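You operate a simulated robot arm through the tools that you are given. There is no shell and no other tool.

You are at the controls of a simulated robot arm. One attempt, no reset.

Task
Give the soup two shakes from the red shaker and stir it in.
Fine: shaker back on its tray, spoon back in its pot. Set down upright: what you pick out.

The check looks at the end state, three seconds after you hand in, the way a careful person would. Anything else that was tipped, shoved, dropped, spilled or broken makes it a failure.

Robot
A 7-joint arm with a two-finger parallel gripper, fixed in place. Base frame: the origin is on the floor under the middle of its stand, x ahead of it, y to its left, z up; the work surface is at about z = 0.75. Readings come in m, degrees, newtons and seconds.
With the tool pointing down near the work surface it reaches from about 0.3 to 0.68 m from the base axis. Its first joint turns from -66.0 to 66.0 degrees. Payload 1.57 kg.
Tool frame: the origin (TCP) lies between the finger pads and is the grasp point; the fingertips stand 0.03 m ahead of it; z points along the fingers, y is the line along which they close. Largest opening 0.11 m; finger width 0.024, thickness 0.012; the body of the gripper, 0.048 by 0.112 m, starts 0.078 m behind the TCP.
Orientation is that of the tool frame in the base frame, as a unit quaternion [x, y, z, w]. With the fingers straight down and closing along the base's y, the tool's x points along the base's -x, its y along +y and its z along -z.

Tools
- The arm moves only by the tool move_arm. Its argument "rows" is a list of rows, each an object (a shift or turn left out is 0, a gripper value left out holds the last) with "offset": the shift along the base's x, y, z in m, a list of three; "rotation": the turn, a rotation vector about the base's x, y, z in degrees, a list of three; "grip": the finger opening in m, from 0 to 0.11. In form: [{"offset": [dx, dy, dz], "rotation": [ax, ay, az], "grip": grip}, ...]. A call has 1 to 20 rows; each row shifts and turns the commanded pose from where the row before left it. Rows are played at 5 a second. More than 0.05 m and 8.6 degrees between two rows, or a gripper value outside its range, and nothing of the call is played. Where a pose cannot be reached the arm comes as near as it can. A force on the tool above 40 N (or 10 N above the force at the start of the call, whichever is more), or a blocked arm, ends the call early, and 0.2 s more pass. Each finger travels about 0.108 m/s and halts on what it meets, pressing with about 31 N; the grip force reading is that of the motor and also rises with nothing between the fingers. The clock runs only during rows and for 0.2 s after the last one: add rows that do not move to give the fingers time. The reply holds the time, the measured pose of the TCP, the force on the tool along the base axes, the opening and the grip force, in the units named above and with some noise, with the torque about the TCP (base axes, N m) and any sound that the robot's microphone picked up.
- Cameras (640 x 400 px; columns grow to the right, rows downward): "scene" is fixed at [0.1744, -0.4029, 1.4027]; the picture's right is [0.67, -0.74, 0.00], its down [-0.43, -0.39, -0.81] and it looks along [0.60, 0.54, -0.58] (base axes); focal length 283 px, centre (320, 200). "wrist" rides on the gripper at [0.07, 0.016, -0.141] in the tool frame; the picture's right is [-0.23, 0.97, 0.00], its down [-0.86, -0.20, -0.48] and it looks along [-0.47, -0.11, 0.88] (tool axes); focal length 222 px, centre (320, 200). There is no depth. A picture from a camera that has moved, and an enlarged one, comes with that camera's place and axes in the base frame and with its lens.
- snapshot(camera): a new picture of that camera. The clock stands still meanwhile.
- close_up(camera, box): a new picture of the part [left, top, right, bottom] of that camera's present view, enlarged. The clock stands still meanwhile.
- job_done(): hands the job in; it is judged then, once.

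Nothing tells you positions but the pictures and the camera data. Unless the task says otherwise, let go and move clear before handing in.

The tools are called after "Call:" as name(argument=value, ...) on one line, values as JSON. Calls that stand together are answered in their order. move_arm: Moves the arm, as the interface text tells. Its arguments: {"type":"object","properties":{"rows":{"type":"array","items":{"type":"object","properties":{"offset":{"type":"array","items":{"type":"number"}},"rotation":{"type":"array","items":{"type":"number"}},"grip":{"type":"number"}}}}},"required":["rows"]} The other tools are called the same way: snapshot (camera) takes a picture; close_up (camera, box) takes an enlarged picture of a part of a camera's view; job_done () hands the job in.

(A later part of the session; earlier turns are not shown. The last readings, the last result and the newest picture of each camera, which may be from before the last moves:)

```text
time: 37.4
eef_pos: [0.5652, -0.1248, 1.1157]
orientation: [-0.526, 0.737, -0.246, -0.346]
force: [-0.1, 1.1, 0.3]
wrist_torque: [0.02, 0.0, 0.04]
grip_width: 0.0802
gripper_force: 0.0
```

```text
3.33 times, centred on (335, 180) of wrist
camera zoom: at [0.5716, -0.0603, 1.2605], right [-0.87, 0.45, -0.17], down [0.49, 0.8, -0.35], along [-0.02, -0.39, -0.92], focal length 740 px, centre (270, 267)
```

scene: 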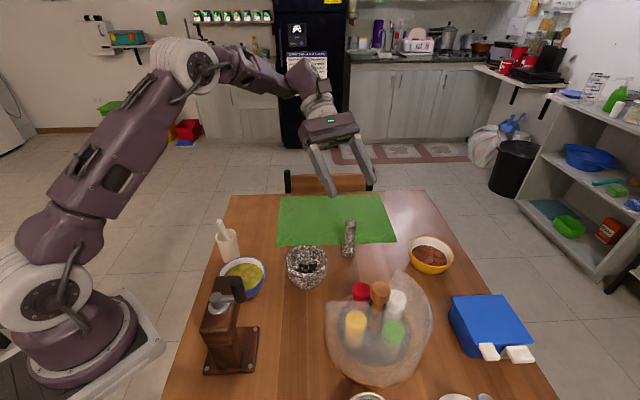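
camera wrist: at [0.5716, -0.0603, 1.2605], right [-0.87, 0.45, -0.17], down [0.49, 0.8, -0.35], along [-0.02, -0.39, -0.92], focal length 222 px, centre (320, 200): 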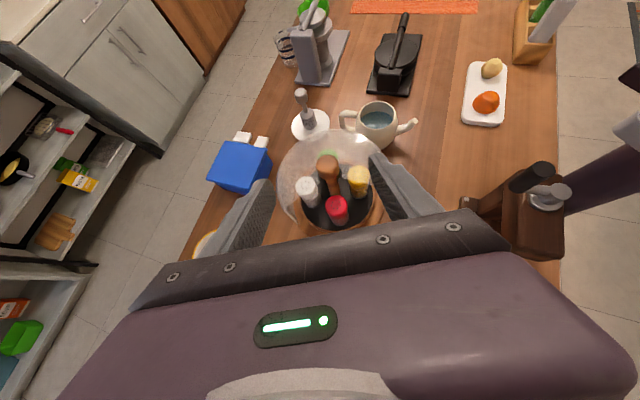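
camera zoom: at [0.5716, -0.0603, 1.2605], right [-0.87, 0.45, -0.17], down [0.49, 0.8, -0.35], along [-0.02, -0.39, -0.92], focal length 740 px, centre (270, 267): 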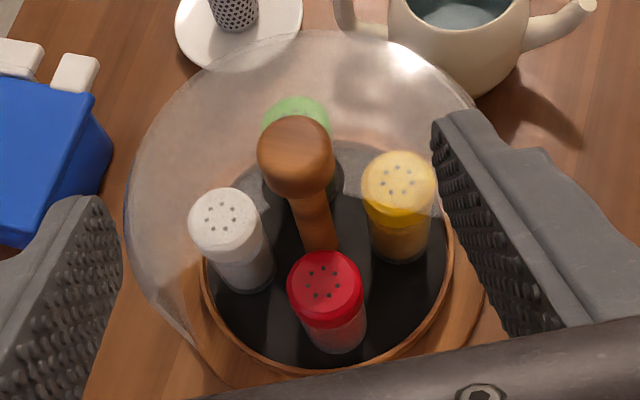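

The shaker stands at about (0.540, -0.2045), from z ≈ 0.763 to 0.868, about 0.042 m across. I'll descend to the pre-grasp point just outside the gap with the fingers at 0.07.

Call:
move_arm(rows=[{"offset": [0.0027, 0.0014, -0.03], "grip": 0.07}, {"offset": [0, 0, -0.035]}, {"offset": [0, 0, -0.035]}, {"offset": [0, 0, -0.035]}, {"offset": [0, 0, -0.035]}, {"offset": [0, 0, -0.0307]}, {"offset": [0, 0, 0]}])

Call:
snapshot(camera="wrist")

Call:
close_up(camera="scene", box=[290, 200, 450, 320])

```text
time: 39.0
eef_pos: [0.5691, -0.1214, 0.9141]
orientation: [-0.527, 0.737, -0.246, -0.344]
force: [-0.2, -0.3, -1.3]
wrist_torque: [0.01, -0.02, -0.02]
grip_width: 0.0701
gripper_force: 0.0
```

```text
taken
camera wrist: at [0.5751, -0.0568, 1.059], right [-0.87, 0.46, -0.17], down [0.49, 0.8, -0.35], along [-0.02, -0.39, -0.92], focal length 222 px, centre (320, 200)
```

wrist: 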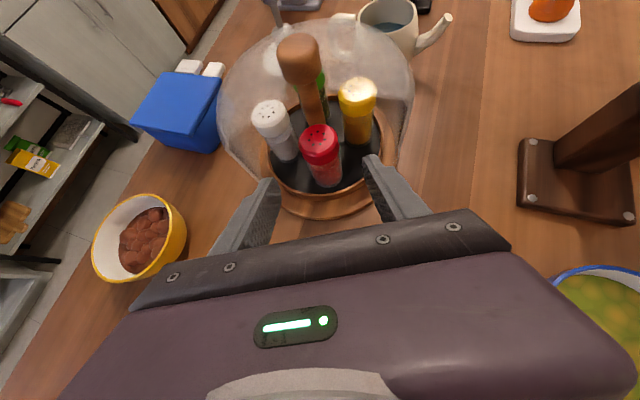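

```text
3.33 times, centred on (370, 260) of scene
camera zoom: at [0.1744, -0.4029, 1.4027], right [0.67, -0.74, 0.0], down [-0.43, -0.39, -0.81], along [0.6, 0.54, -0.58], focal length 942 px, centre (153, 0)
```

zoom: 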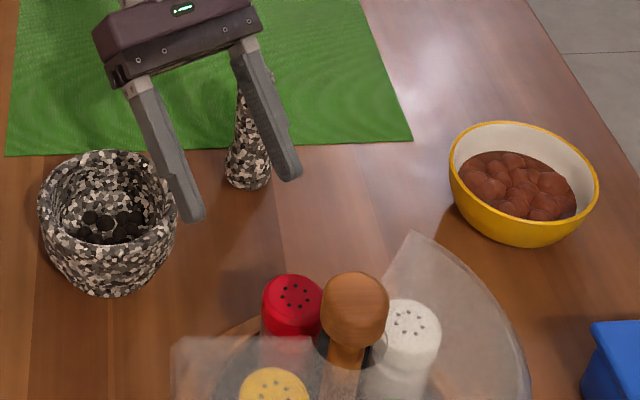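

The fingers are lined up with the red shaker. I'll approach along the tool axis most of the way and check again.

Call:
move_arm(rows=[{"offset": [-0.0052, -0.0149, -0.0127]}, {"offset": [-0.0052, -0.0149, -0.0127]}, {"offset": [-0.0052, -0.0149, -0.0127]}, {"offset": [0, 0, 0]}])

Call:
snapshot(camera="wrist")

Call:
close_up(camera="scene", box=[310, 220, 470, 340])

```text
time: 40.0
eef_pos: [0.5546, -0.1659, 0.8757]
orientation: [-0.527, 0.738, -0.245, -0.344]
force: [-0.6, -0.1, -0.4]
wrist_torque: [-0.03, -0.02, 0.03]
grip_width: 0.07
gripper_force: 0.0
```

```text
taken
camera wrist: at [0.5594, -0.1022, 1.0211], right [-0.87, 0.46, -0.17], down [0.49, 0.8, -0.35], along [-0.02, -0.39, -0.92], focal length 222 px, centre (320, 200)
```

wrist: 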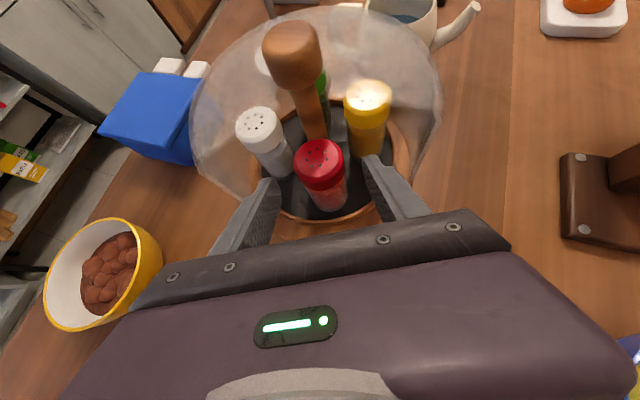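

```text
3.33 times, centred on (390, 280) of scene
camera zoom: at [0.1743, -0.4029, 1.4027], right [0.67, -0.74, 0.0], down [-0.43, -0.39, -0.81], along [0.6, 0.54, -0.58], focal length 942 px, centre (87, -67)
```

zoom: 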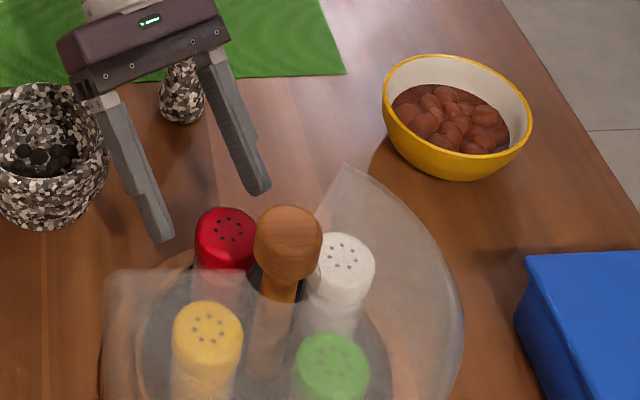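

Clearances look good. I'll finish the approach and close on the shaker.

Call:
move_arm(rows=[{"offset": [-0.0039, -0.01, -0.0083]}, {"offset": [-0.0039, -0.01, -0.0083]}, {"offset": [-0.0036, -0.0097, -0.0082]}, {"offset": [0, 0, 0]}])

Call:
snapshot(camera="wrist")

Call:
close_up(camera="scene", box=[310, 220, 470, 340])

```text
time: 41.0
eef_pos: [0.5418, -0.1976, 0.8523]
orientation: [-0.526, 0.738, -0.244, -0.345]
force: [0.7, -0.3, -0.5]
wrist_torque: [0.01, 0.0, -0.01]
grip_width: 0.07
gripper_force: 0.1
```

```text
taken
camera wrist: at [0.5469, -0.1337, 0.9968], right [-0.87, 0.46, -0.17], down [0.49, 0.8, -0.35], along [-0.02, -0.39, -0.92], focal length 222 px, centre (320, 200)
```

wrist: 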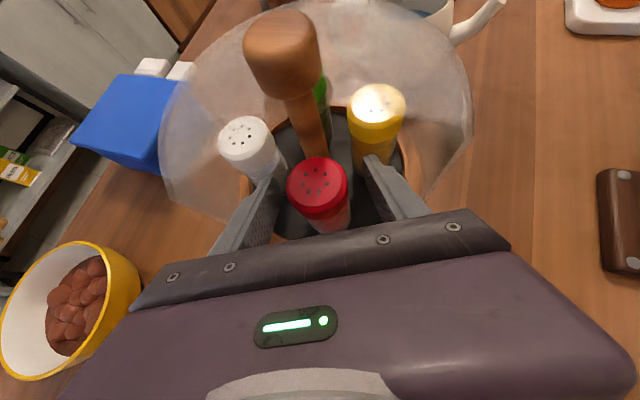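

```text
3.33 times, centred on (390, 280) of scene
camera zoom: at [0.1743, -0.4029, 1.4027], right [0.67, -0.74, 0.0], down [-0.43, -0.39, -0.81], along [0.6, 0.54, -0.58], focal length 942 px, centre (87, -67)
```

zoom: 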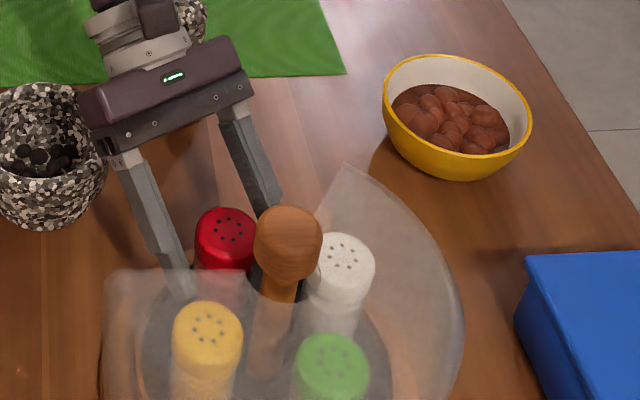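

The shaker is centred between the fingers. Closing now.

Call:
move_arm(rows=[{"grip": 0.03}, {"offset": [0, 0, 0]}, {"offset": [0, 0, 0]}])

Call:
close_up(camera="scene", box=[310, 220, 470, 340])

Call:
snapshot(camera="wrist")

```text
time: 41.8
eef_pos: [0.5409, -0.1983, 0.8529]
orientation: [-0.527, 0.738, -0.244, -0.344]
force: [0.1, -0.7, 0.7]
wrist_torque: [-0.06, -0.04, 0.0]
grip_width: 0.0415
gripper_force: 31.1
```

```text
3.33 times, centred on (390, 280) of scene
camera zoom: at [0.1743, -0.4029, 1.4027], right [0.67, -0.74, 0.0], down [-0.43, -0.39, -0.81], along [0.6, 0.54, -0.58], focal length 942 px, centre (87, -67)
```

zoom: 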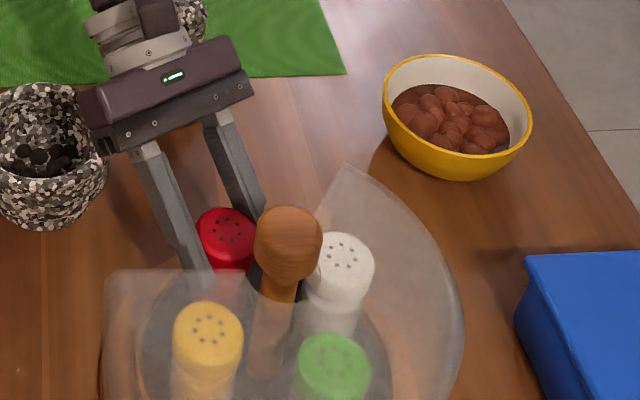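

```text
taken
camera wrist: at [0.547, -0.1336, 0.997], right [-0.87, 0.46, -0.17], down [0.49, 0.8, -0.35], along [-0.02, -0.39, -0.92], focal length 222 px, centre (320, 200)
```

wrist: 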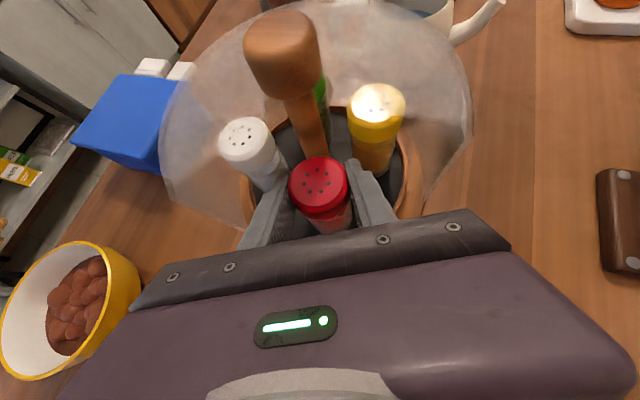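

The red shaker is gripped (0.0415 m, 31 N). I'll lift it gently straight up out of the gap.

Call:
move_arm(rows=[{"offset": [0, 0, 0.005]}, {"offset": [0, 0, 0.01]}, {"offset": [0, 0, 0.015]}, {"offset": [0, 0, 0.02]}, {"offset": [0, 0, 0.02]}, {"offset": [0, 0, 0.025]}, {"offset": [0, 0, 0.025]}, {"offset": [0, 0, 0.025]}, {"offset": [0, 0, 0.025]}, {"offset": [0, 0, 0.02]}, {"offset": [0, 0, 0.01]}, {"offset": [0, 0, 0]}])

Call:
snapshot(camera="scene")

Call:
snapshot(camera="wrist")

```text
time: 44.4
eef_pos: [0.5428, -0.1986, 1.0524]
orientation: [-0.527, 0.737, -0.244, -0.345]
force: [-0.3, 0.5, -0.4]
wrist_torque: [-0.02, 0.03, 0.0]
grip_width: 0.0415
gripper_force: 31.1
```

```text
taken
```

scene: 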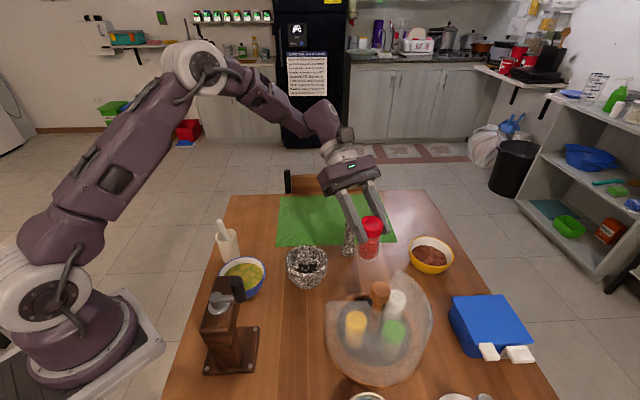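

```text
taken
camera wrist: at [0.548, -0.1339, 1.1969], right [-0.87, 0.45, -0.17], down [0.49, 0.8, -0.35], along [-0.02, -0.39, -0.92], focal length 222 px, centre (320, 200)
```

wrist: 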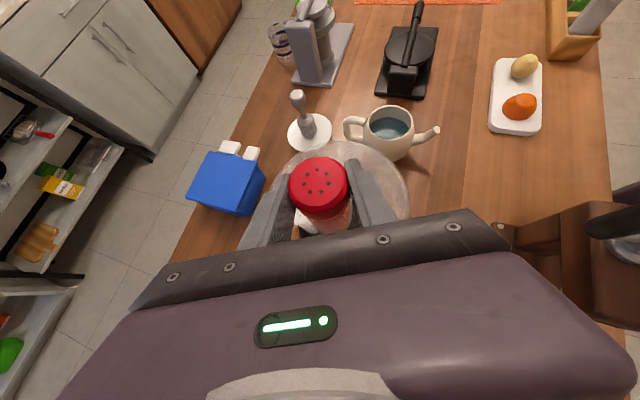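

The shaker is out cleanly. Next I carry it upright to above the soup (centre about (0.404, 0.085)), turning 19° so the later tip is straight along y.

Call:
move_arm(rows=[{"offset": [-0.005, 0.01, 0.02], "rotation": [0, 0, 1.5]}, {"offset": [-0.01, 0.02, 0.02], "rotation": [0, 0, 1.5]}, {"offset": [-0.0115, 0.0243, 0.02], "rotation": [0, 0, 1.5]}, {"offset": [-0.0115, 0.0243, 0.02], "rotation": [0, 0, 1.5]}, {"offset": [-0.0115, 0.0243, 0.01], "rotation": [0, 0, 1.5]}, {"offset": [-0.0115, 0.0243, 0.005], "rotation": [0, 0, 1.5]}, {"offset": [-0.0115, 0.0243, 0.0025], "rotation": [0, 0, 1.5]}, {"offset": [-0.0115, 0.0243, 0], "rotation": [0, 0, 1.5]}, {"offset": [-0.0115, 0.0243, 0], "rotation": [0, 0, 1.5]}, {"offset": [-0.0115, 0.0243, 0], "rotation": [0, 0, 1.5]}, {"offset": [-0.0115, 0.0243, 0], "rotation": [0, 0, 1.5]}, {"offset": [-0.01, 0.0225, 0], "rotation": [0, 0, 1.5]}, {"offset": [-0.0065, 0.0148, 0], "rotation": [0, 0, 1]}, {"offset": [-0.004, 0.006, 0], "rotation": [0, 0, 0]}, {"offset": [0, 0, 0]}])

Call:
snapshot(camera="scene")

Call:
snapshot(camera="wrist")

```text
time: 47.6
eef_pos: [0.4035, 0.0958, 1.1492]
orientation: [-0.641, 0.641, -0.298, -0.3]
force: [0.1, -0.4, -0.4]
wrist_torque: [-0.04, 0.0, 0.01]
grip_width: 0.0413
gripper_force: 30.9
```

```text
taken
```

scene: 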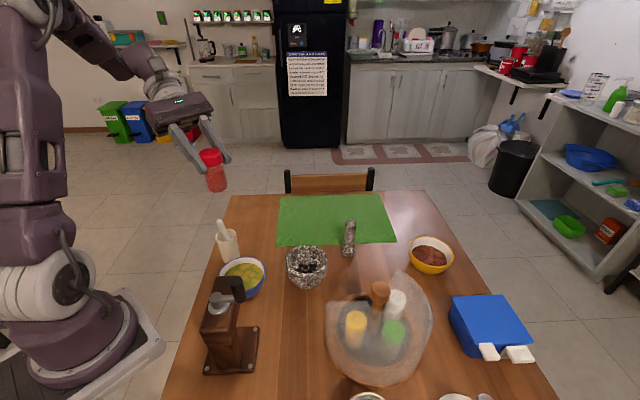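

```text
taken
camera wrist: at [0.3865, 0.1581, 1.2942], right [-0.97, 0.15, -0.17], down [0.2, 0.92, -0.35], along [0.11, -0.37, -0.92], focal length 222 px, centre (320, 200)
```

wrist: 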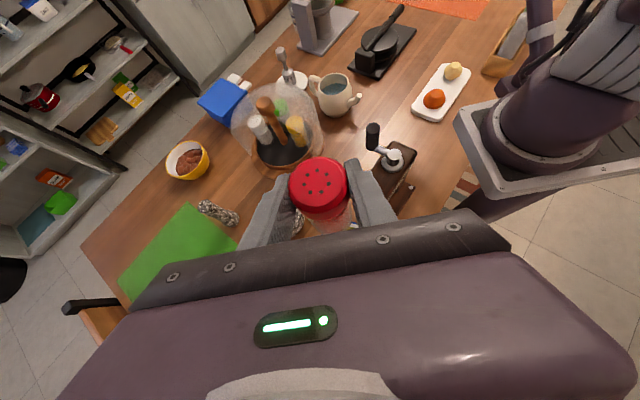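

All good so far. Now I lower slightly and begin tipping the shaker, in a smooth turn to about 75° of shaker tilt first.

Call:
move_arm(rows=[{"offset": [0, 0, -0.01]}, {"offset": [0, 0, -0.02]}, {"offset": [0, 0, -0.02]}, {"offset": [0, 0, -0.01], "rotation": [3, 0, 0]}, {"rotation": [6, 0, 0]}, {"rotation": [6, 0, 0]}, {"rotation": [6, 0, 0]}, {"rotation": [6, 0, 0]}, {"rotation": [6, 0, 0]}, {"rotation": [6, 0, 0]}, {"rotation": [6, 0, 0]}, {"rotation": [6, 0, 0]}, {"rotation": [6, 0, 0]}, {"rotation": [6, 0, 0]}, {"rotation": [6, 0, 0]}, {"rotation": [6, 0, 0]}, {"offset": [0, 0, 0]}])

Call:
snapshot(camera="scene")

```text
time: 51.2
eef_pos: [0.4028, 0.0948, 1.09]
orientation: [0.691, -0.69, -0.154, -0.153]
force: [-0.3, -0.1, -0.2]
wrist_torque: [-0.02, 0.0, -0.03]
grip_width: 0.0414
gripper_force: 31.2
```

```text
taken
```

scene: 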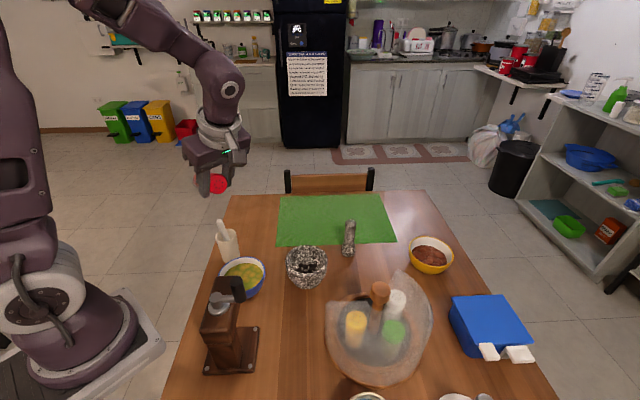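

No sound yet; the shaker is at 75°. I'll tip it on to about 123° smoothly and check the soup.

Call:
move_arm(rows=[{"rotation": [6, 0, 0]}, {"rotation": [6, 0, 0]}, {"rotation": [6, 0, 0]}, {"rotation": [6, 0, 0]}, {"rotation": [6, 0, 0]}, {"rotation": [6, 0, 0]}, {"rotation": [6, 0, 0]}, {"rotation": [6, 0, 0]}, {"offset": [0, 0, 0]}])

Call:
snapshot(camera="scene")

Call:
close_up(camera="scene", box=[180, 190, 300, 310])

```text
time: 53.2
eef_pos: [0.4032, 0.0925, 1.0889]
orientation: [0.568, -0.568, -0.421, -0.422]
force: [-0.1, 0.3, 0.1]
wrist_torque: [-0.03, 0.01, 0.02]
grip_width: 0.0415
gripper_force: 31.1
```

```text
taken
```

scene: 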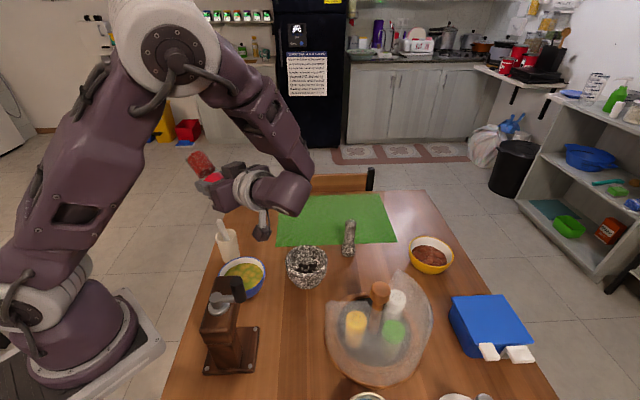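

```text
3.33 times, centred on (240, 250) of scene
camera zoom: at [0.1744, -0.4029, 1.4027], right [0.67, -0.74, 0.0], down [-0.43, -0.39, -0.81], along [0.6, 0.54, -0.58], focal length 942 px, centre (587, 33)
```

zoom: 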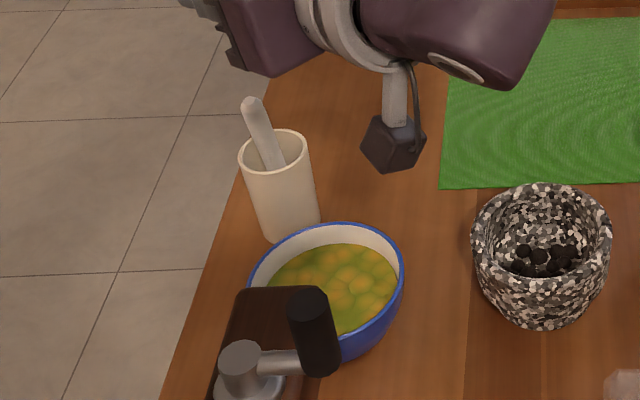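

The shaker is at 123° with the cap over the bowl, and no powder has fallen. I'll give one shake: a quick down-and-up stroke.

Call:
move_arm(rows=[{"offset": [0, 0, -0.04]}, {"offset": [0, 0, 0.04]}, {"offset": [0, 0, 0]}])

Call:
close_up(camera="scene", box=[180, 190, 300, 310])

```text
time: 54.0
eef_pos: [0.4031, 0.0936, 1.0894]
orientation: [0.569, -0.567, -0.421, -0.42]
force: [0.1, 0.8, -0.5]
wrist_torque: [-0.02, -0.02, 0.0]
grip_width: 0.0413
gripper_force: 31.3
```

```text
3.33 times, centred on (240, 250) of scene
camera zoom: at [0.1744, -0.4029, 1.4027], right [0.67, -0.74, 0.0], down [-0.43, -0.39, -0.81], along [0.6, 0.54, -0.58], focal length 942 px, centre (587, 33)
```

zoom: 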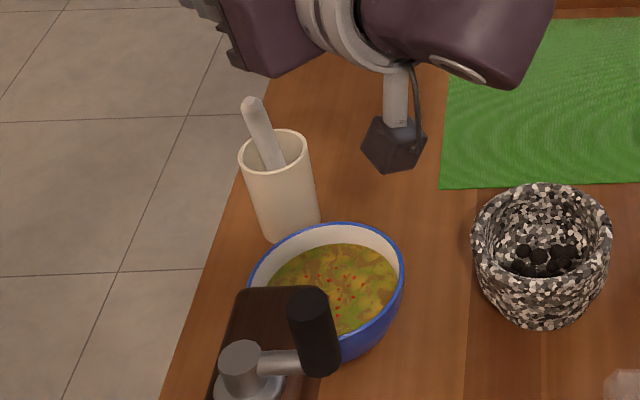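

Red flecks appeared in the soup after that stroke. I'll enlarge the soup to judge how much has fallen before the second shake.

Call:
close_up(camera="scene", box=[220, 225, 270, 265])

```text
10.00 times, centred on (245, 245) of scene
camera zoom: at [0.1744, -0.4029, 1.4027], right [0.67, -0.74, 0.0], down [-0.43, -0.39, -0.81], along [0.6, 0.54, -0.58], focal length 2827 px, centre (1070, -250)
```

zoom: 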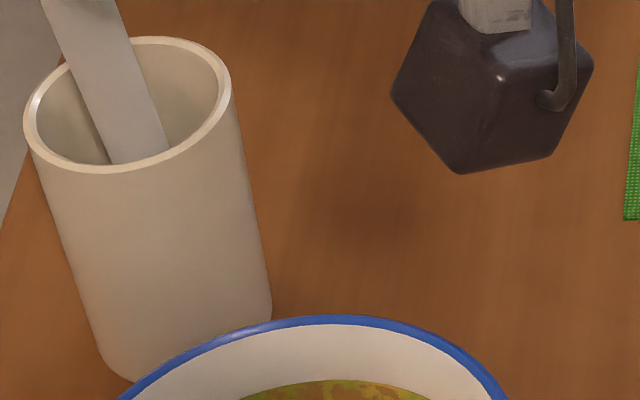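

Call:
close_up(camera="scene", box=[222, 258, 272, 298])

```text
10.00 times, centred on (247, 278) of scene
camera zoom: at [0.1744, -0.4029, 1.4027], right [0.67, -0.74, 0.0], down [-0.43, -0.39, -0.81], along [0.6, 0.54, -0.58], focal length 2827 px, centre (1050, -580)
```

zoom: 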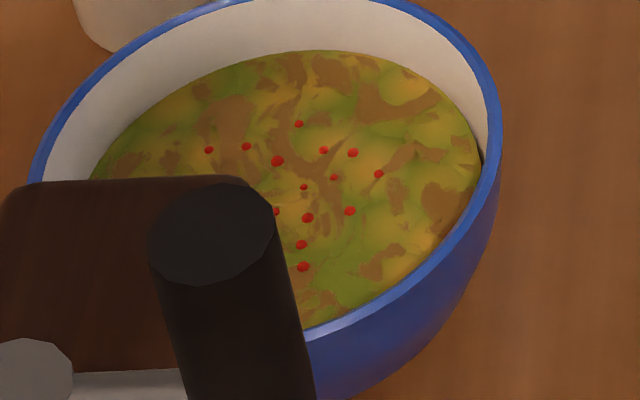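

One dose of flecks is visible, centred in the bowl. Now the second, identical shake.

Call:
move_arm(rows=[{"offset": [0, 0, -0.04]}, {"offset": [0, 0, 0.04]}, {"offset": [0, 0, 0]}])

Call:
close_up(camera="scene", box=[222, 258, 272, 298])

```text
time: 54.8
eef_pos: [0.4029, 0.0934, 1.0887]
orientation: [0.569, -0.568, -0.42, -0.421]
force: [-0.7, 0.1, -0.6]
wrist_torque: [-0.03, 0.02, -0.01]
grip_width: 0.0414
gripper_force: 31.1
```

```text
10.00 times, centred on (247, 278) of scene
camera zoom: at [0.1744, -0.4029, 1.4027], right [0.67, -0.74, 0.0], down [-0.43, -0.39, -0.81], along [0.6, 0.54, -0.58], focal length 2827 px, centre (1050, -580)
```

zoom: 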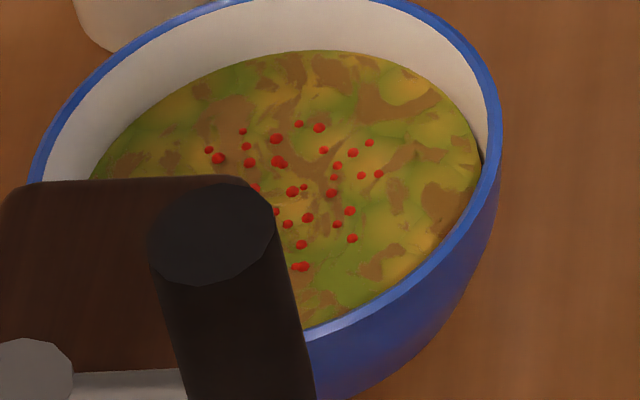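

The second dose fell (about as many flecks again), so two shakes are done. Now I turn the shaker gently upright again without any jerk.

Call:
move_arm(rows=[{"rotation": [-3, 0, 0]}, {"rotation": [-5, 0, 0]}, {"rotation": [-6, 0, 0]}, {"rotation": [-6, 0, 0]}, {"rotation": [-6, 0, 0]}, {"rotation": [-6, 0, 0]}, {"rotation": [-6, 0, 0]}, {"rotation": [-6, 0, 0]}, {"rotation": [-6, 0, 0]}, {"rotation": [-6, 0, 0]}, {"rotation": [-6, 0, 0]}, {"rotation": [-6, 0, 0]}, {"rotation": [-6, 0, 0]}, {"rotation": [-6, 0, 0]}, {"rotation": [-6, 0, 0]}, {"rotation": [-6, 0, 0]}, {"rotation": [-6, 0, 0]}, {"rotation": [-6, 0, 0]}, {"rotation": [-6, 0, 0]}, {"rotation": [-6, 0, 0]}])

Call:
move_arm(rows=[{"rotation": [-4, 0, 0]}, {"rotation": [-3, 0, 0]}, {"offset": [0, 0, 0.01]}, {"offset": [0, 0, 0.025]}, {"offset": [0, 0, 0.025]}, {"offset": [0, 0, 0]}])

Call:
snapshot(camera="scene")

Call:
close_up(camera="scene", box=[222, 258, 272, 298])

```text
time: 59.0
eef_pos: [0.4036, 0.0929, 1.0894]
orientation: [0.658, -0.657, 0.26, 0.261]
force: [0.6, -0.5, -0.9]
wrist_torque: [-0.01, 0.02, -0.01]
grip_width: 0.0412
gripper_force: 30.7
```

```text
time: 60.4
eef_pos: [0.4023, 0.0935, 1.1502]
orientation: [-0.641, 0.641, -0.298, -0.3]
force: [-0.1, 0.5, -0.5]
wrist_torque: [0.02, 0.02, -0.01]
grip_width: 0.0409
gripper_force: 31.3
```

```text
taken
```

scene: 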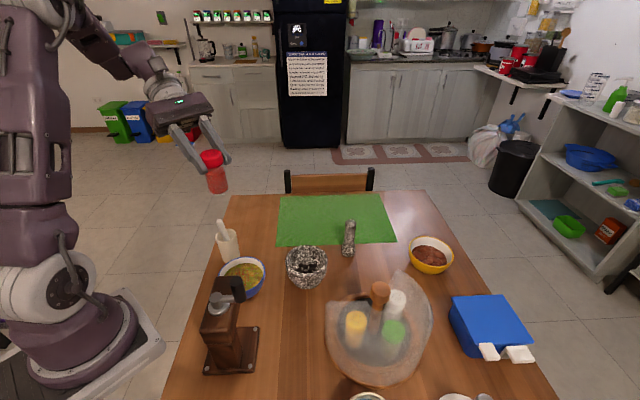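

```text
10.00 times, centred on (247, 278) of scene
camera zoom: at [0.1744, -0.4029, 1.4027], right [0.67, -0.74, 0.0], down [-0.43, -0.39, -0.81], along [0.6, 0.54, -0.58], focal length 2827 px, centre (1050, -580)
```

zoom: 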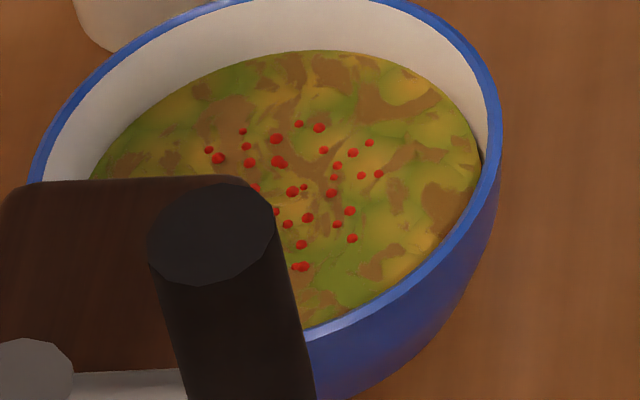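

The soup is unchanged and the shaker is upright. I'll carry it back over the tray by exactly reversing my path.

Call:
move_arm(rows=[{"offset": [0.004, -0.006, 0]}, {"offset": [0.0065, -0.0148, 0], "rotation": [0, 0, -1]}, {"offset": [0.01, -0.0225, 0], "rotation": [0, 0, -1.5]}, {"offset": [0.0115, -0.0243, 0], "rotation": [0, 0, -1.5]}, {"offset": [0.0115, -0.0243, 0], "rotation": [0, 0, -1.5]}, {"offset": [0.0115, -0.0243, 0], "rotation": [0, 0, -1.5]}, {"offset": [0.0115, -0.0243, 0], "rotation": [0, 0, -1.5]}, {"offset": [0.0115, -0.0243, -0.0025], "rotation": [0, 0, -1.5]}, {"offset": [0.0115, -0.0243, -0.005], "rotation": [0, 0, -1.5]}, {"offset": [0.0115, -0.0243, -0.01], "rotation": [0, 0, -1.5]}, {"offset": [0.0115, -0.0243, -0.02], "rotation": [0, 0, -1.5]}, {"offset": [0.0115, -0.0243, -0.02], "rotation": [0, 0, -1.5]}, {"offset": [0.01, -0.02, -0.02], "rotation": [0, 0, -1.5]}, {"offset": [0.005, -0.01, -0.02], "rotation": [0, 0, -1.5]}, {"offset": [0, 0, 0]}])

Call:
snapshot(camera="wrist")

Call:
close_up(camera="scene", box=[310, 190, 470, 310])

```text
time: 63.6
eef_pos: [0.5418, -0.1997, 1.0518]
orientation: [-0.526, 0.738, -0.244, -0.345]
force: [-0.8, 0.2, -0.7]
wrist_torque: [0.0, -0.03, -0.01]
grip_width: 0.0411
gripper_force: 31.5
```

```text
taken
camera wrist: at [0.5465, -0.135, 1.1957], right [-0.87, 0.46, -0.17], down [0.49, 0.8, -0.35], along [-0.02, -0.39, -0.92], focal length 222 px, centre (320, 200)
```

wrist: 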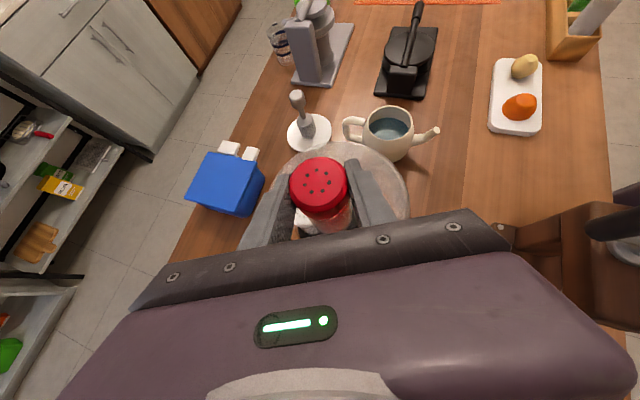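

```text
3.33 times, centred on (390, 250) of scene
camera zoom: at [0.1744, -0.4029, 1.4027], right [0.67, -0.74, 0.0], down [-0.43, -0.39, -0.81], along [0.6, 0.54, -0.58], focal length 942 px, centre (87, 33)
```

zoom: 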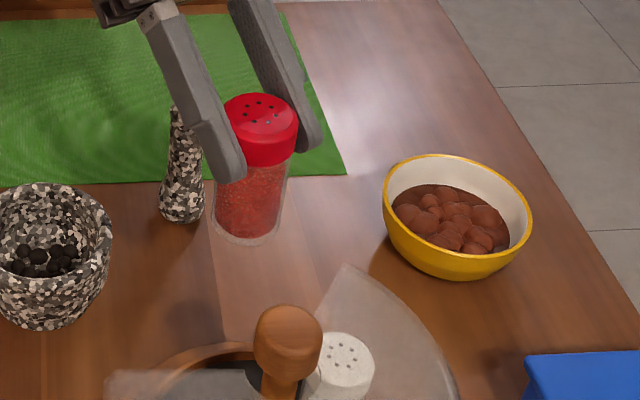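

I compare the shaker's attitude in the hand closely before lowering.

Call:
close_up(camera="wrist", box=[270, 140, 370, 240])

Call:
close_up(camera="scene", box=[350, 205, 400, 255])

```text
4.00 times, centred on (320, 190) of wrist
camera zoom: at [0.5465, -0.135, 1.1957], right [-0.87, 0.46, -0.17], down [0.49, 0.8, -0.35], along [-0.02, -0.39, -0.92], focal length 888 px, centre (320, 240)
```

zoom: 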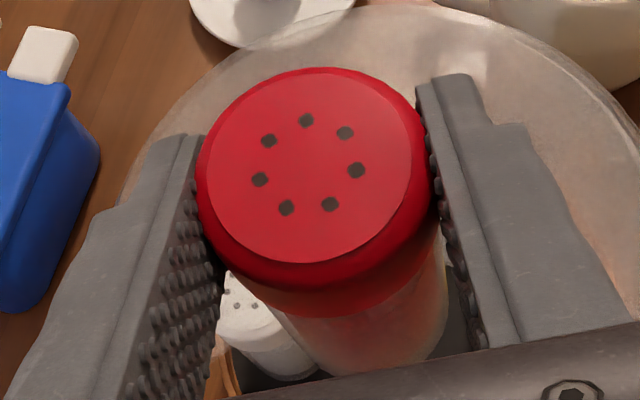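

```text
8.00 times, centred on (375, 230) of scene
camera zoom: at [0.1744, -0.4029, 1.4027], right [0.67, -0.74, 0.0], down [-0.43, -0.39, -0.81], along [0.6, 0.54, -0.58], focal length 2262 px, centre (-120, -40)
```

zoom: 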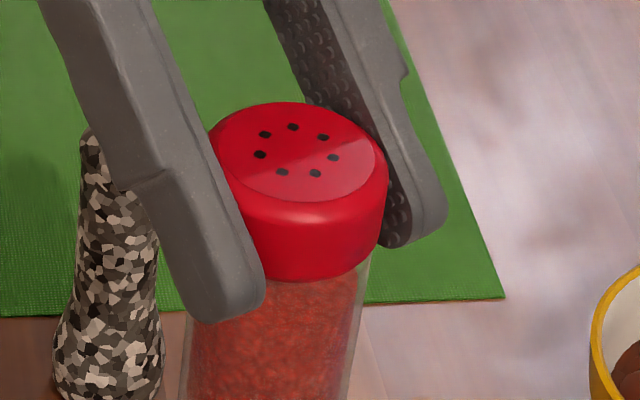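

The shaker still hangs upright in the hand as it was picked. I'll lower it back down its lift path, stopping 4 mm above the old height.

Call:
move_arm(rows=[{"offset": [0, 0, -0.01]}, {"offset": [0, 0, -0.02]}, {"offset": [0, 0, -0.025]}, {"offset": [0, 0, -0.025]}, {"offset": [0, 0, -0.025]}, {"offset": [0, 0, -0.025]}, {"offset": [0, 0, -0.02]}, {"offset": [0, 0, -0.02]}, {"offset": [0, 0, -0.015]}, {"offset": [0, 0, -0.008]}, {"offset": [0, 0, -0.003]}, {"offset": [0, 0, 0]}])

Call:
snapshot(camera="wrist")

Call:
close_up(camera="scene", box=[310, 220, 470, 340])

```text
time: 66.2
eef_pos: [0.5415, -0.1978, 0.8563]
orientation: [-0.527, 0.738, -0.245, -0.344]
force: [-0.5, -0.6, -0.7]
wrist_torque: [0.0, -0.02, 0.03]
grip_width: 0.041
gripper_force: 30.7
```

```text
taken
camera wrist: at [0.5475, -0.1333, 1.0012], right [-0.87, 0.45, -0.17], down [0.49, 0.8, -0.35], along [-0.02, -0.39, -0.92], focal length 222 px, centre (320, 200)
```

wrist: 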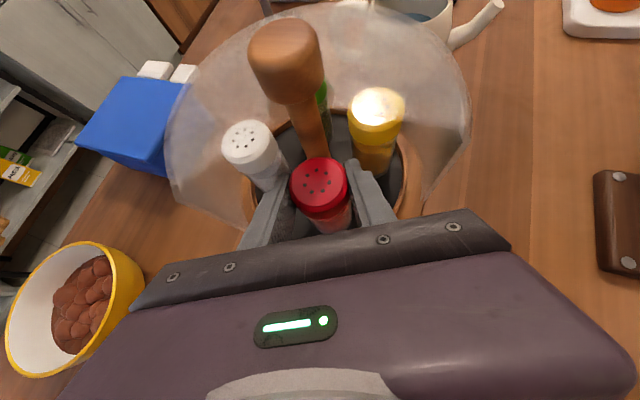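

```text
3.33 times, centred on (390, 280) of scene
camera zoom: at [0.1744, -0.4029, 1.4027], right [0.67, -0.74, 0.0], down [-0.43, -0.39, -0.81], along [0.6, 0.54, -0.58], focal length 942 px, centre (87, -67)
```

zoom: 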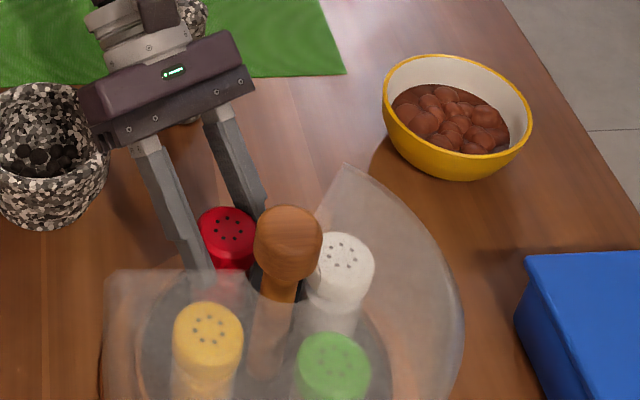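

Alignment matches the pick-up. I'll lower the last millimetres in small steps, watching the force.

Call:
move_arm(rows=[{"offset": [0, 0, -0.001]}, {"offset": [0, 0, -0.001]}, {"offset": [0, 0, 0]}])

Call:
move_arm(rows=[{"offset": [0, 0, -0.001]}, {"offset": [0, 0, 0]}])

```text
time: 67.0
eef_pos: [0.5423, -0.1969, 0.8534]
orientation: [-0.527, 0.737, -0.245, -0.345]
force: [0.2, 1.1, 2.6]
wrist_torque: [0.04, 0.01, -0.02]
grip_width: 0.0411
gripper_force: 30.6
```

```text
time: 67.6
eef_pos: [0.543, -0.1987, 0.854]
orientation: [-0.527, 0.737, -0.246, -0.344]
force: [-1.1, 2.3, 20.8]
wrist_torque: [-0.03, 0.04, -0.12]
grip_width: 0.0411
gripper_force: 31.3
```

The shaker's base is on the tray (20.8 N). I'll ease back 1 mm and open the fingers to 0.07.

Call:
move_arm(rows=[{"offset": [0, 0, 0.001]}, {"offset": [0, 0, 0]}])

Call:
move_arm(rows=[{"grip": 0.048}, {"grip": 0.07}, {"offset": [0, 0, 0]}, {"offset": [0, 0, 0]}])

Call:
snapshot(camera="wrist")

Call:
close_up(camera="scene", box=[310, 220, 470, 340])

```text
time: 68.2
eef_pos: [0.542, -0.1992, 0.8539]
orientation: [-0.527, 0.737, -0.245, -0.345]
force: [-0.8, -3.9, 11.4]
wrist_torque: [-0.52, 0.03, 0.02]
grip_width: 0.0406
gripper_force: 31.1
```

```text
time: 69.2
eef_pos: [0.5431, -0.1996, 0.8553]
orientation: [-0.526, 0.738, -0.244, -0.345]
force: [0.3, 0.1, 0.5]
wrist_torque: [0.0, 0.02, -0.03]
grip_width: 0.0701
gripper_force: 0.1
```

```text
taken
camera wrist: at [0.5475, -0.1337, 0.9983], right [-0.87, 0.45, -0.17], down [0.49, 0.8, -0.35], along [-0.02, -0.39, -0.92], focal length 222 px, centre (320, 200)
```

wrist: 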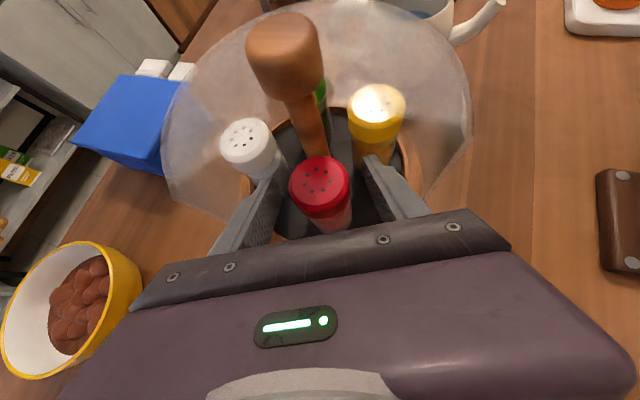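

```text
3.33 times, centred on (390, 280) of scene
camera zoom: at [0.1744, -0.4029, 1.4027], right [0.67, -0.74, 0.0], down [-0.43, -0.39, -0.81], along [0.6, 0.54, -0.58], focal length 942 px, centre (87, -67)
```

zoom: 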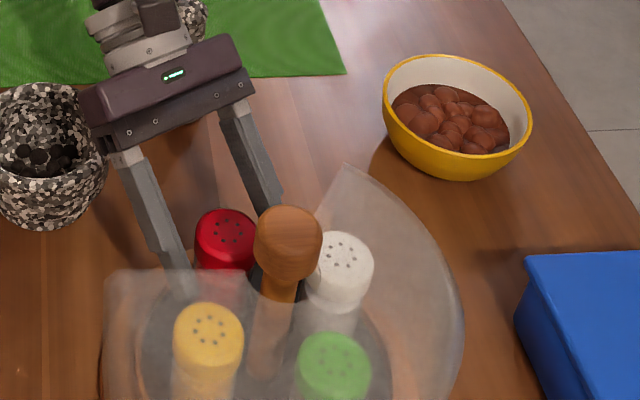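

The shaker stands upright on the tray. I'll retreat along the tool axis and rise.

Call:
move_arm(rows=[{"offset": [0.0026, 0.0074, 0.0063]}, {"offset": [0.0052, 0.0149, 0.0127]}, {"offset": [0.0052, 0.0149, 0.0127]}, {"offset": [0.0052, 0.0149, 0.0127]}, {"offset": [0.0052, 0.0149, 0.0127]}, {"offset": [0.0026, 0.0074, 0.0063]}, {"offset": [0, 0, 0.03]}, {"offset": [0, 0, 0.04]}, {"offset": [0, 0, 0.04]}, {"offset": [0, 0, 0.04]}, {"offset": [0, 0, 0.03]}, {"offset": [0, 0, 0]}])

Call:
close_up(camera="wrist", box=[270, 120, 400, 240])

Call:
snapshot(camera="scene")

```text
time: 71.8
eef_pos: [0.5663, -0.1224, 1.098]
orientation: [-0.527, 0.738, -0.244, -0.344]
force: [-0.3, -0.5, -0.2]
wrist_torque: [-0.04, 0.0, -0.01]
grip_width: 0.0704
gripper_force: 0.2
```

```text
3.33 times, centred on (335, 180) of wrist
camera zoom: at [0.5719, -0.0578, 1.2417], right [-0.87, 0.46, -0.17], down [0.49, 0.8, -0.35], along [-0.02, -0.39, -0.92], focal length 740 px, centre (270, 267)
```

zoom: 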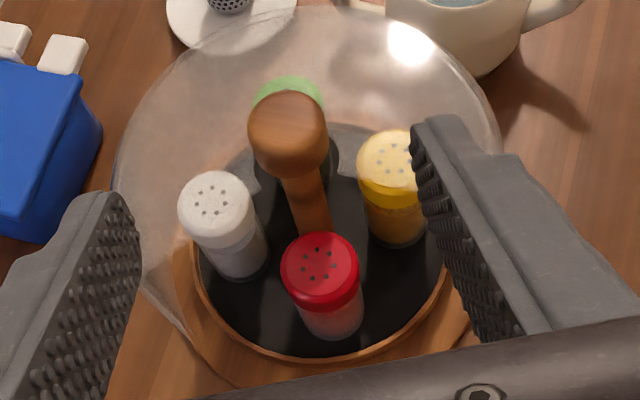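

```text
taken
```

scene: 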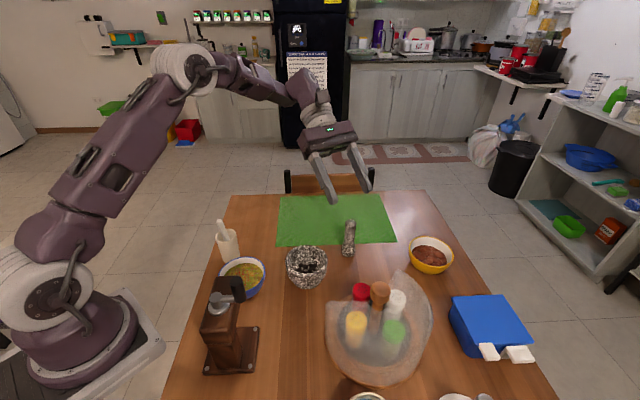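

All shakers stand upright and everything else looks untouched. Next comes the spoon: I'll bring the tool vertical and move above the spoon pot (about (0.442, 0.203)) for a closer look.

Call:
move_arm(rows=[{"offset": [0, 0, 0.01], "rotation": [6.76, -2.33, 0]}, {"offset": [0, 0, 0.01], "rotation": [6.76, -2.33, 0]}, {"offset": [-0.01, 0.02, 0], "rotation": [6.76, -2.33, 0]}, {"offset": [-0.0136, 0.0292, 0], "rotation": [6.76, -2.33, 0]}, {"offset": [-0.0136, 0.0292, 0], "rotation": [6.76, -2.33, 0]}, {"offset": [-0.0136, 0.0292, 0], "rotation": [6.76, -2.33, 0]}, {"offset": [-0.0136, 0.0292, 0], "rotation": [6.76, -2.33, 0]}, {"offset": [-0.0136, 0.0292, 0], "grip": 0.1}, {"offset": [-0.0136, 0.0292, 0]}, {"offset": [-0.0136, 0.0292, 0]}, {"offset": [-0.0136, 0.0292, 0]}, {"offset": [-0.0136, 0.0292, 0]}, {"offset": [-0.004, 0.0092, 0]}, {"offset": [0, 0, 0]}])

Call:
snapshot(camera="wrist")

Call:
snapshot(camera="scene")

```text
time: 74.8
eef_pos: [0.4317, 0.1682, 1.1178]
orientation: [-0.581, 0.814, 0.002, 0.0]
force: [0.8, -0.4, 0.0]
wrist_torque: [-0.02, -0.02, 0.0]
grip_width: 0.0999
gripper_force: 0.0
```

```text
taken
camera wrist: at [0.3934, 0.1066, 1.2591], right [-0.85, 0.53, 0.0], down [0.47, 0.74, 0.48], along [0.25, 0.41, -0.88], focal length 222 px, centre (320, 200)
```

wrist: 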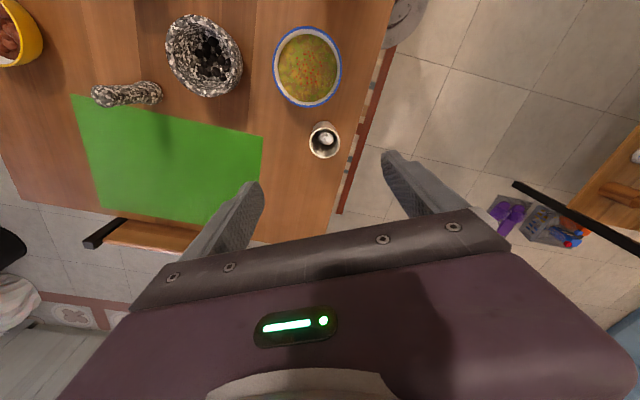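

```text
taken
```

scene: 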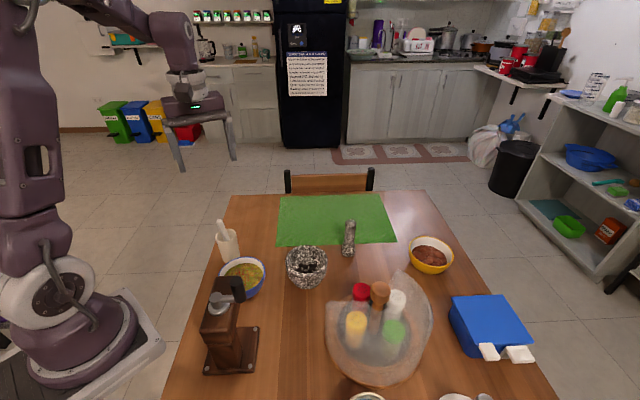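

Call:
close_up(camera="wrist", box=[295, 115, 355, 165])

Call:
close_up(camera="wrist", box=[265, 20, 355, 110])

Call:
close_up(camera="scene", box=[200, 210, 260, 270])

```text
8.00 times, centred on (325, 140) of wrist
camera zoom: at [0.3934, 0.1066, 1.2591], right [-0.85, 0.53, 0.0], down [0.47, 0.74, 0.48], along [0.25, 0.41, -0.88], focal length 1777 px, centre (280, 680)
```

zoom: 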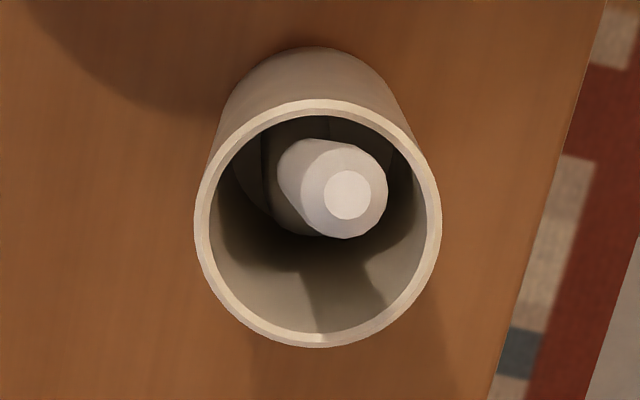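

```text
4.44 times, centred on (310, 65) of wrist
camera zoom: at [0.3934, 0.1066, 1.2591], right [-0.85, 0.53, 0.0], down [0.47, 0.74, 0.48], along [0.25, 0.41, -0.88], focal length 987 px, centre (364, 800)
```

zoom: 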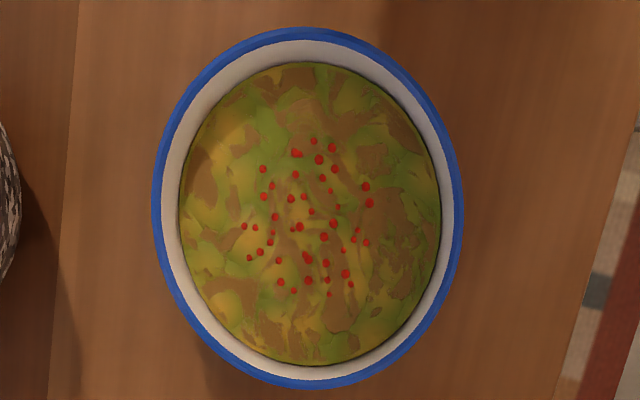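

```text
6.67 times, centred on (230, 240) of scene
camera zoom: at [0.1744, -0.4029, 1.4027], right [0.67, -0.74, 0.0], down [-0.43, -0.39, -0.81], along [0.6, 0.54, -0.58], focal length 1885 px, centre (920, -67)
```

zoom: 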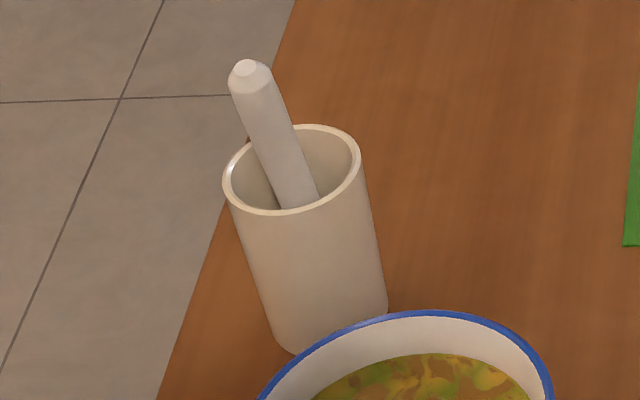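

The soup shows the red flecks on top, not yet stirred in. The spoon is a round rod leaning about 13° with its tip at about (0.425, 0.182, 0.924), and the pot rim is at (0.441, 0.201, 0.847). I'll turn to yaw 54° so the fingers close across the lean plane, and position above it.

Call:
move_arm(rows=[{"offset": [0, 0.005, -0.01], "rotation": [0, 0, -5], "grip": 0.06}, {"offset": [0, 0.005, -0.01], "rotation": [0, 0, -5]}, {"offset": [-0.0013, 0.005, -0.02], "rotation": [0, 0, -5]}, {"offset": [0, 0.0054, -0.02], "rotation": [0, 0, -2]}, {"offset": [0, 0, -0.02]}, {"offset": [0, 0, -0.02]}, {"offset": [0, 0, 0]}])

Call:
snapshot(camera="wrist")

Call:
close_up(camera="scene", box=[180, 150, 280, 250])

```text
time: 76.4
eef_pos: [0.4297, 0.1887, 1.018]
orientation: [-0.455, 0.89, 0.001, 0.0]
force: [0.0, -0.1, 0.1]
wrist_torque: [0.0, -0.04, -0.01]
grip_width: 0.0602
gripper_force: 0.0
```

```text
taken
camera wrist: at [0.3761, 0.1414, 1.16], right [-0.66, 0.76, 0.0], down [0.66, 0.58, 0.48], along [0.36, 0.31, -0.88], focal length 222 px, centre (320, 200)
```

wrist: 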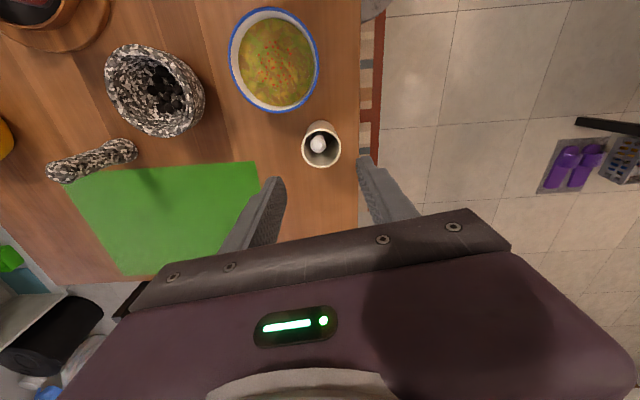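

```text
4.00 times, centred on (230, 200) of scene
camera zoom: at [0.1744, -0.4029, 1.4027], right [0.67, -0.74, 0.0], down [-0.43, -0.39, -0.81], along [0.6, 0.54, -0.58], focal length 1131 px, centre (680, 200)
```

zoom: 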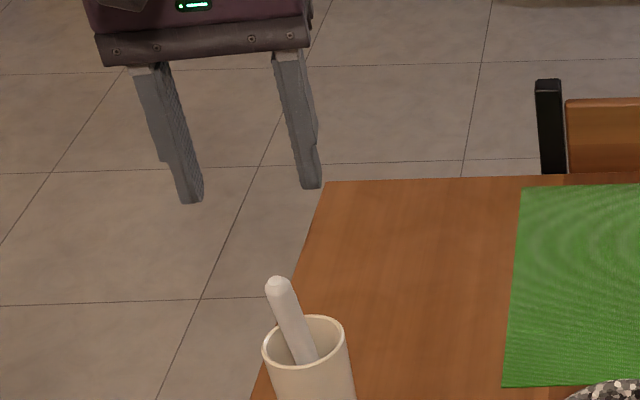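

Call:
close_up(camera="wrist", box=[290, 115, 350, 175])

```text
6.67 times, centred on (320, 145) of wrist
camera zoom: at [0.3761, 0.1414, 1.16], right [-0.66, 0.76, 0.0], down [0.66, 0.58, 0.48], along [0.36, 0.31, -0.88], focal length 1481 px, centre (320, 567)
```

zoom: 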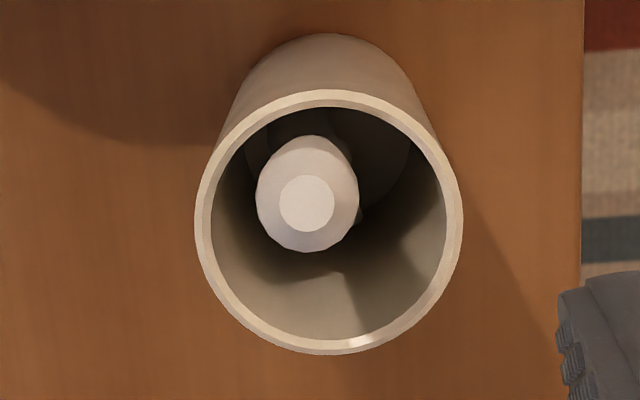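

The rod's tip is near (0.426, 0.182) and the fingers straddle it. I'll descend so the fingertips stay about 1 cm above the pot rim.

Call:
move_arm(rows=[{"offset": [0.001, 0, -0.02]}, {"offset": [0, 0, -0.03]}, {"offset": [0, 0, -0.03]}, {"offset": [0, 0, -0.025]}, {"offset": [0, 0, -0.015]}, {"offset": [0, 0, -0.009]}, {"offset": [0, 0, 0]}])

Call:
snapshot(camera="wrist")

Call:
close_up(camera="scene", box=[180, 180, 280, 280])

```text
time: 78.0
eef_pos: [0.4307, 0.1887, 0.8886]
orientation: [-0.454, 0.891, 0.001, 0.0]
force: [-0.4, -0.5, -0.4]
wrist_torque: [0.01, 0.03, -0.02]
grip_width: 0.0599
gripper_force: 0.0
```

```text
taken
camera wrist: at [0.3764, 0.1408, 1.03], right [-0.66, 0.76, 0.0], down [0.66, 0.58, 0.48], along [0.36, 0.31, -0.88], focal length 222 px, centre (320, 200)
```

wrist: 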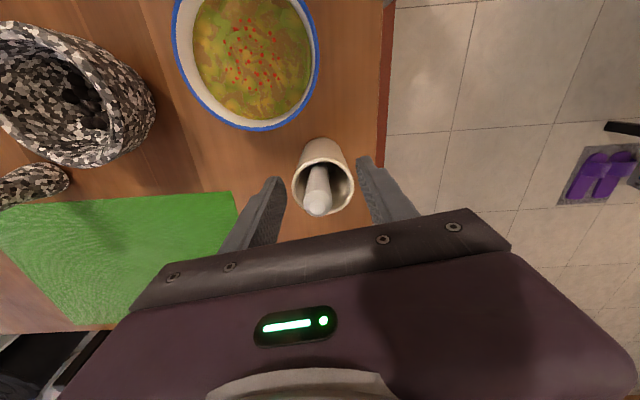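

```text
4.00 times, centred on (230, 230) of scene
camera zoom: at [0.1744, -0.4029, 1.4027], right [0.67, -0.74, 0.0], down [-0.43, -0.39, -0.81], along [0.6, 0.54, -0.58], focal length 1131 px, centre (680, 80)
```

zoom: 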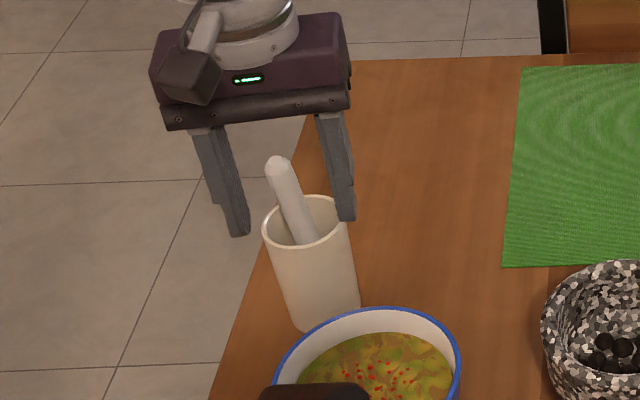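

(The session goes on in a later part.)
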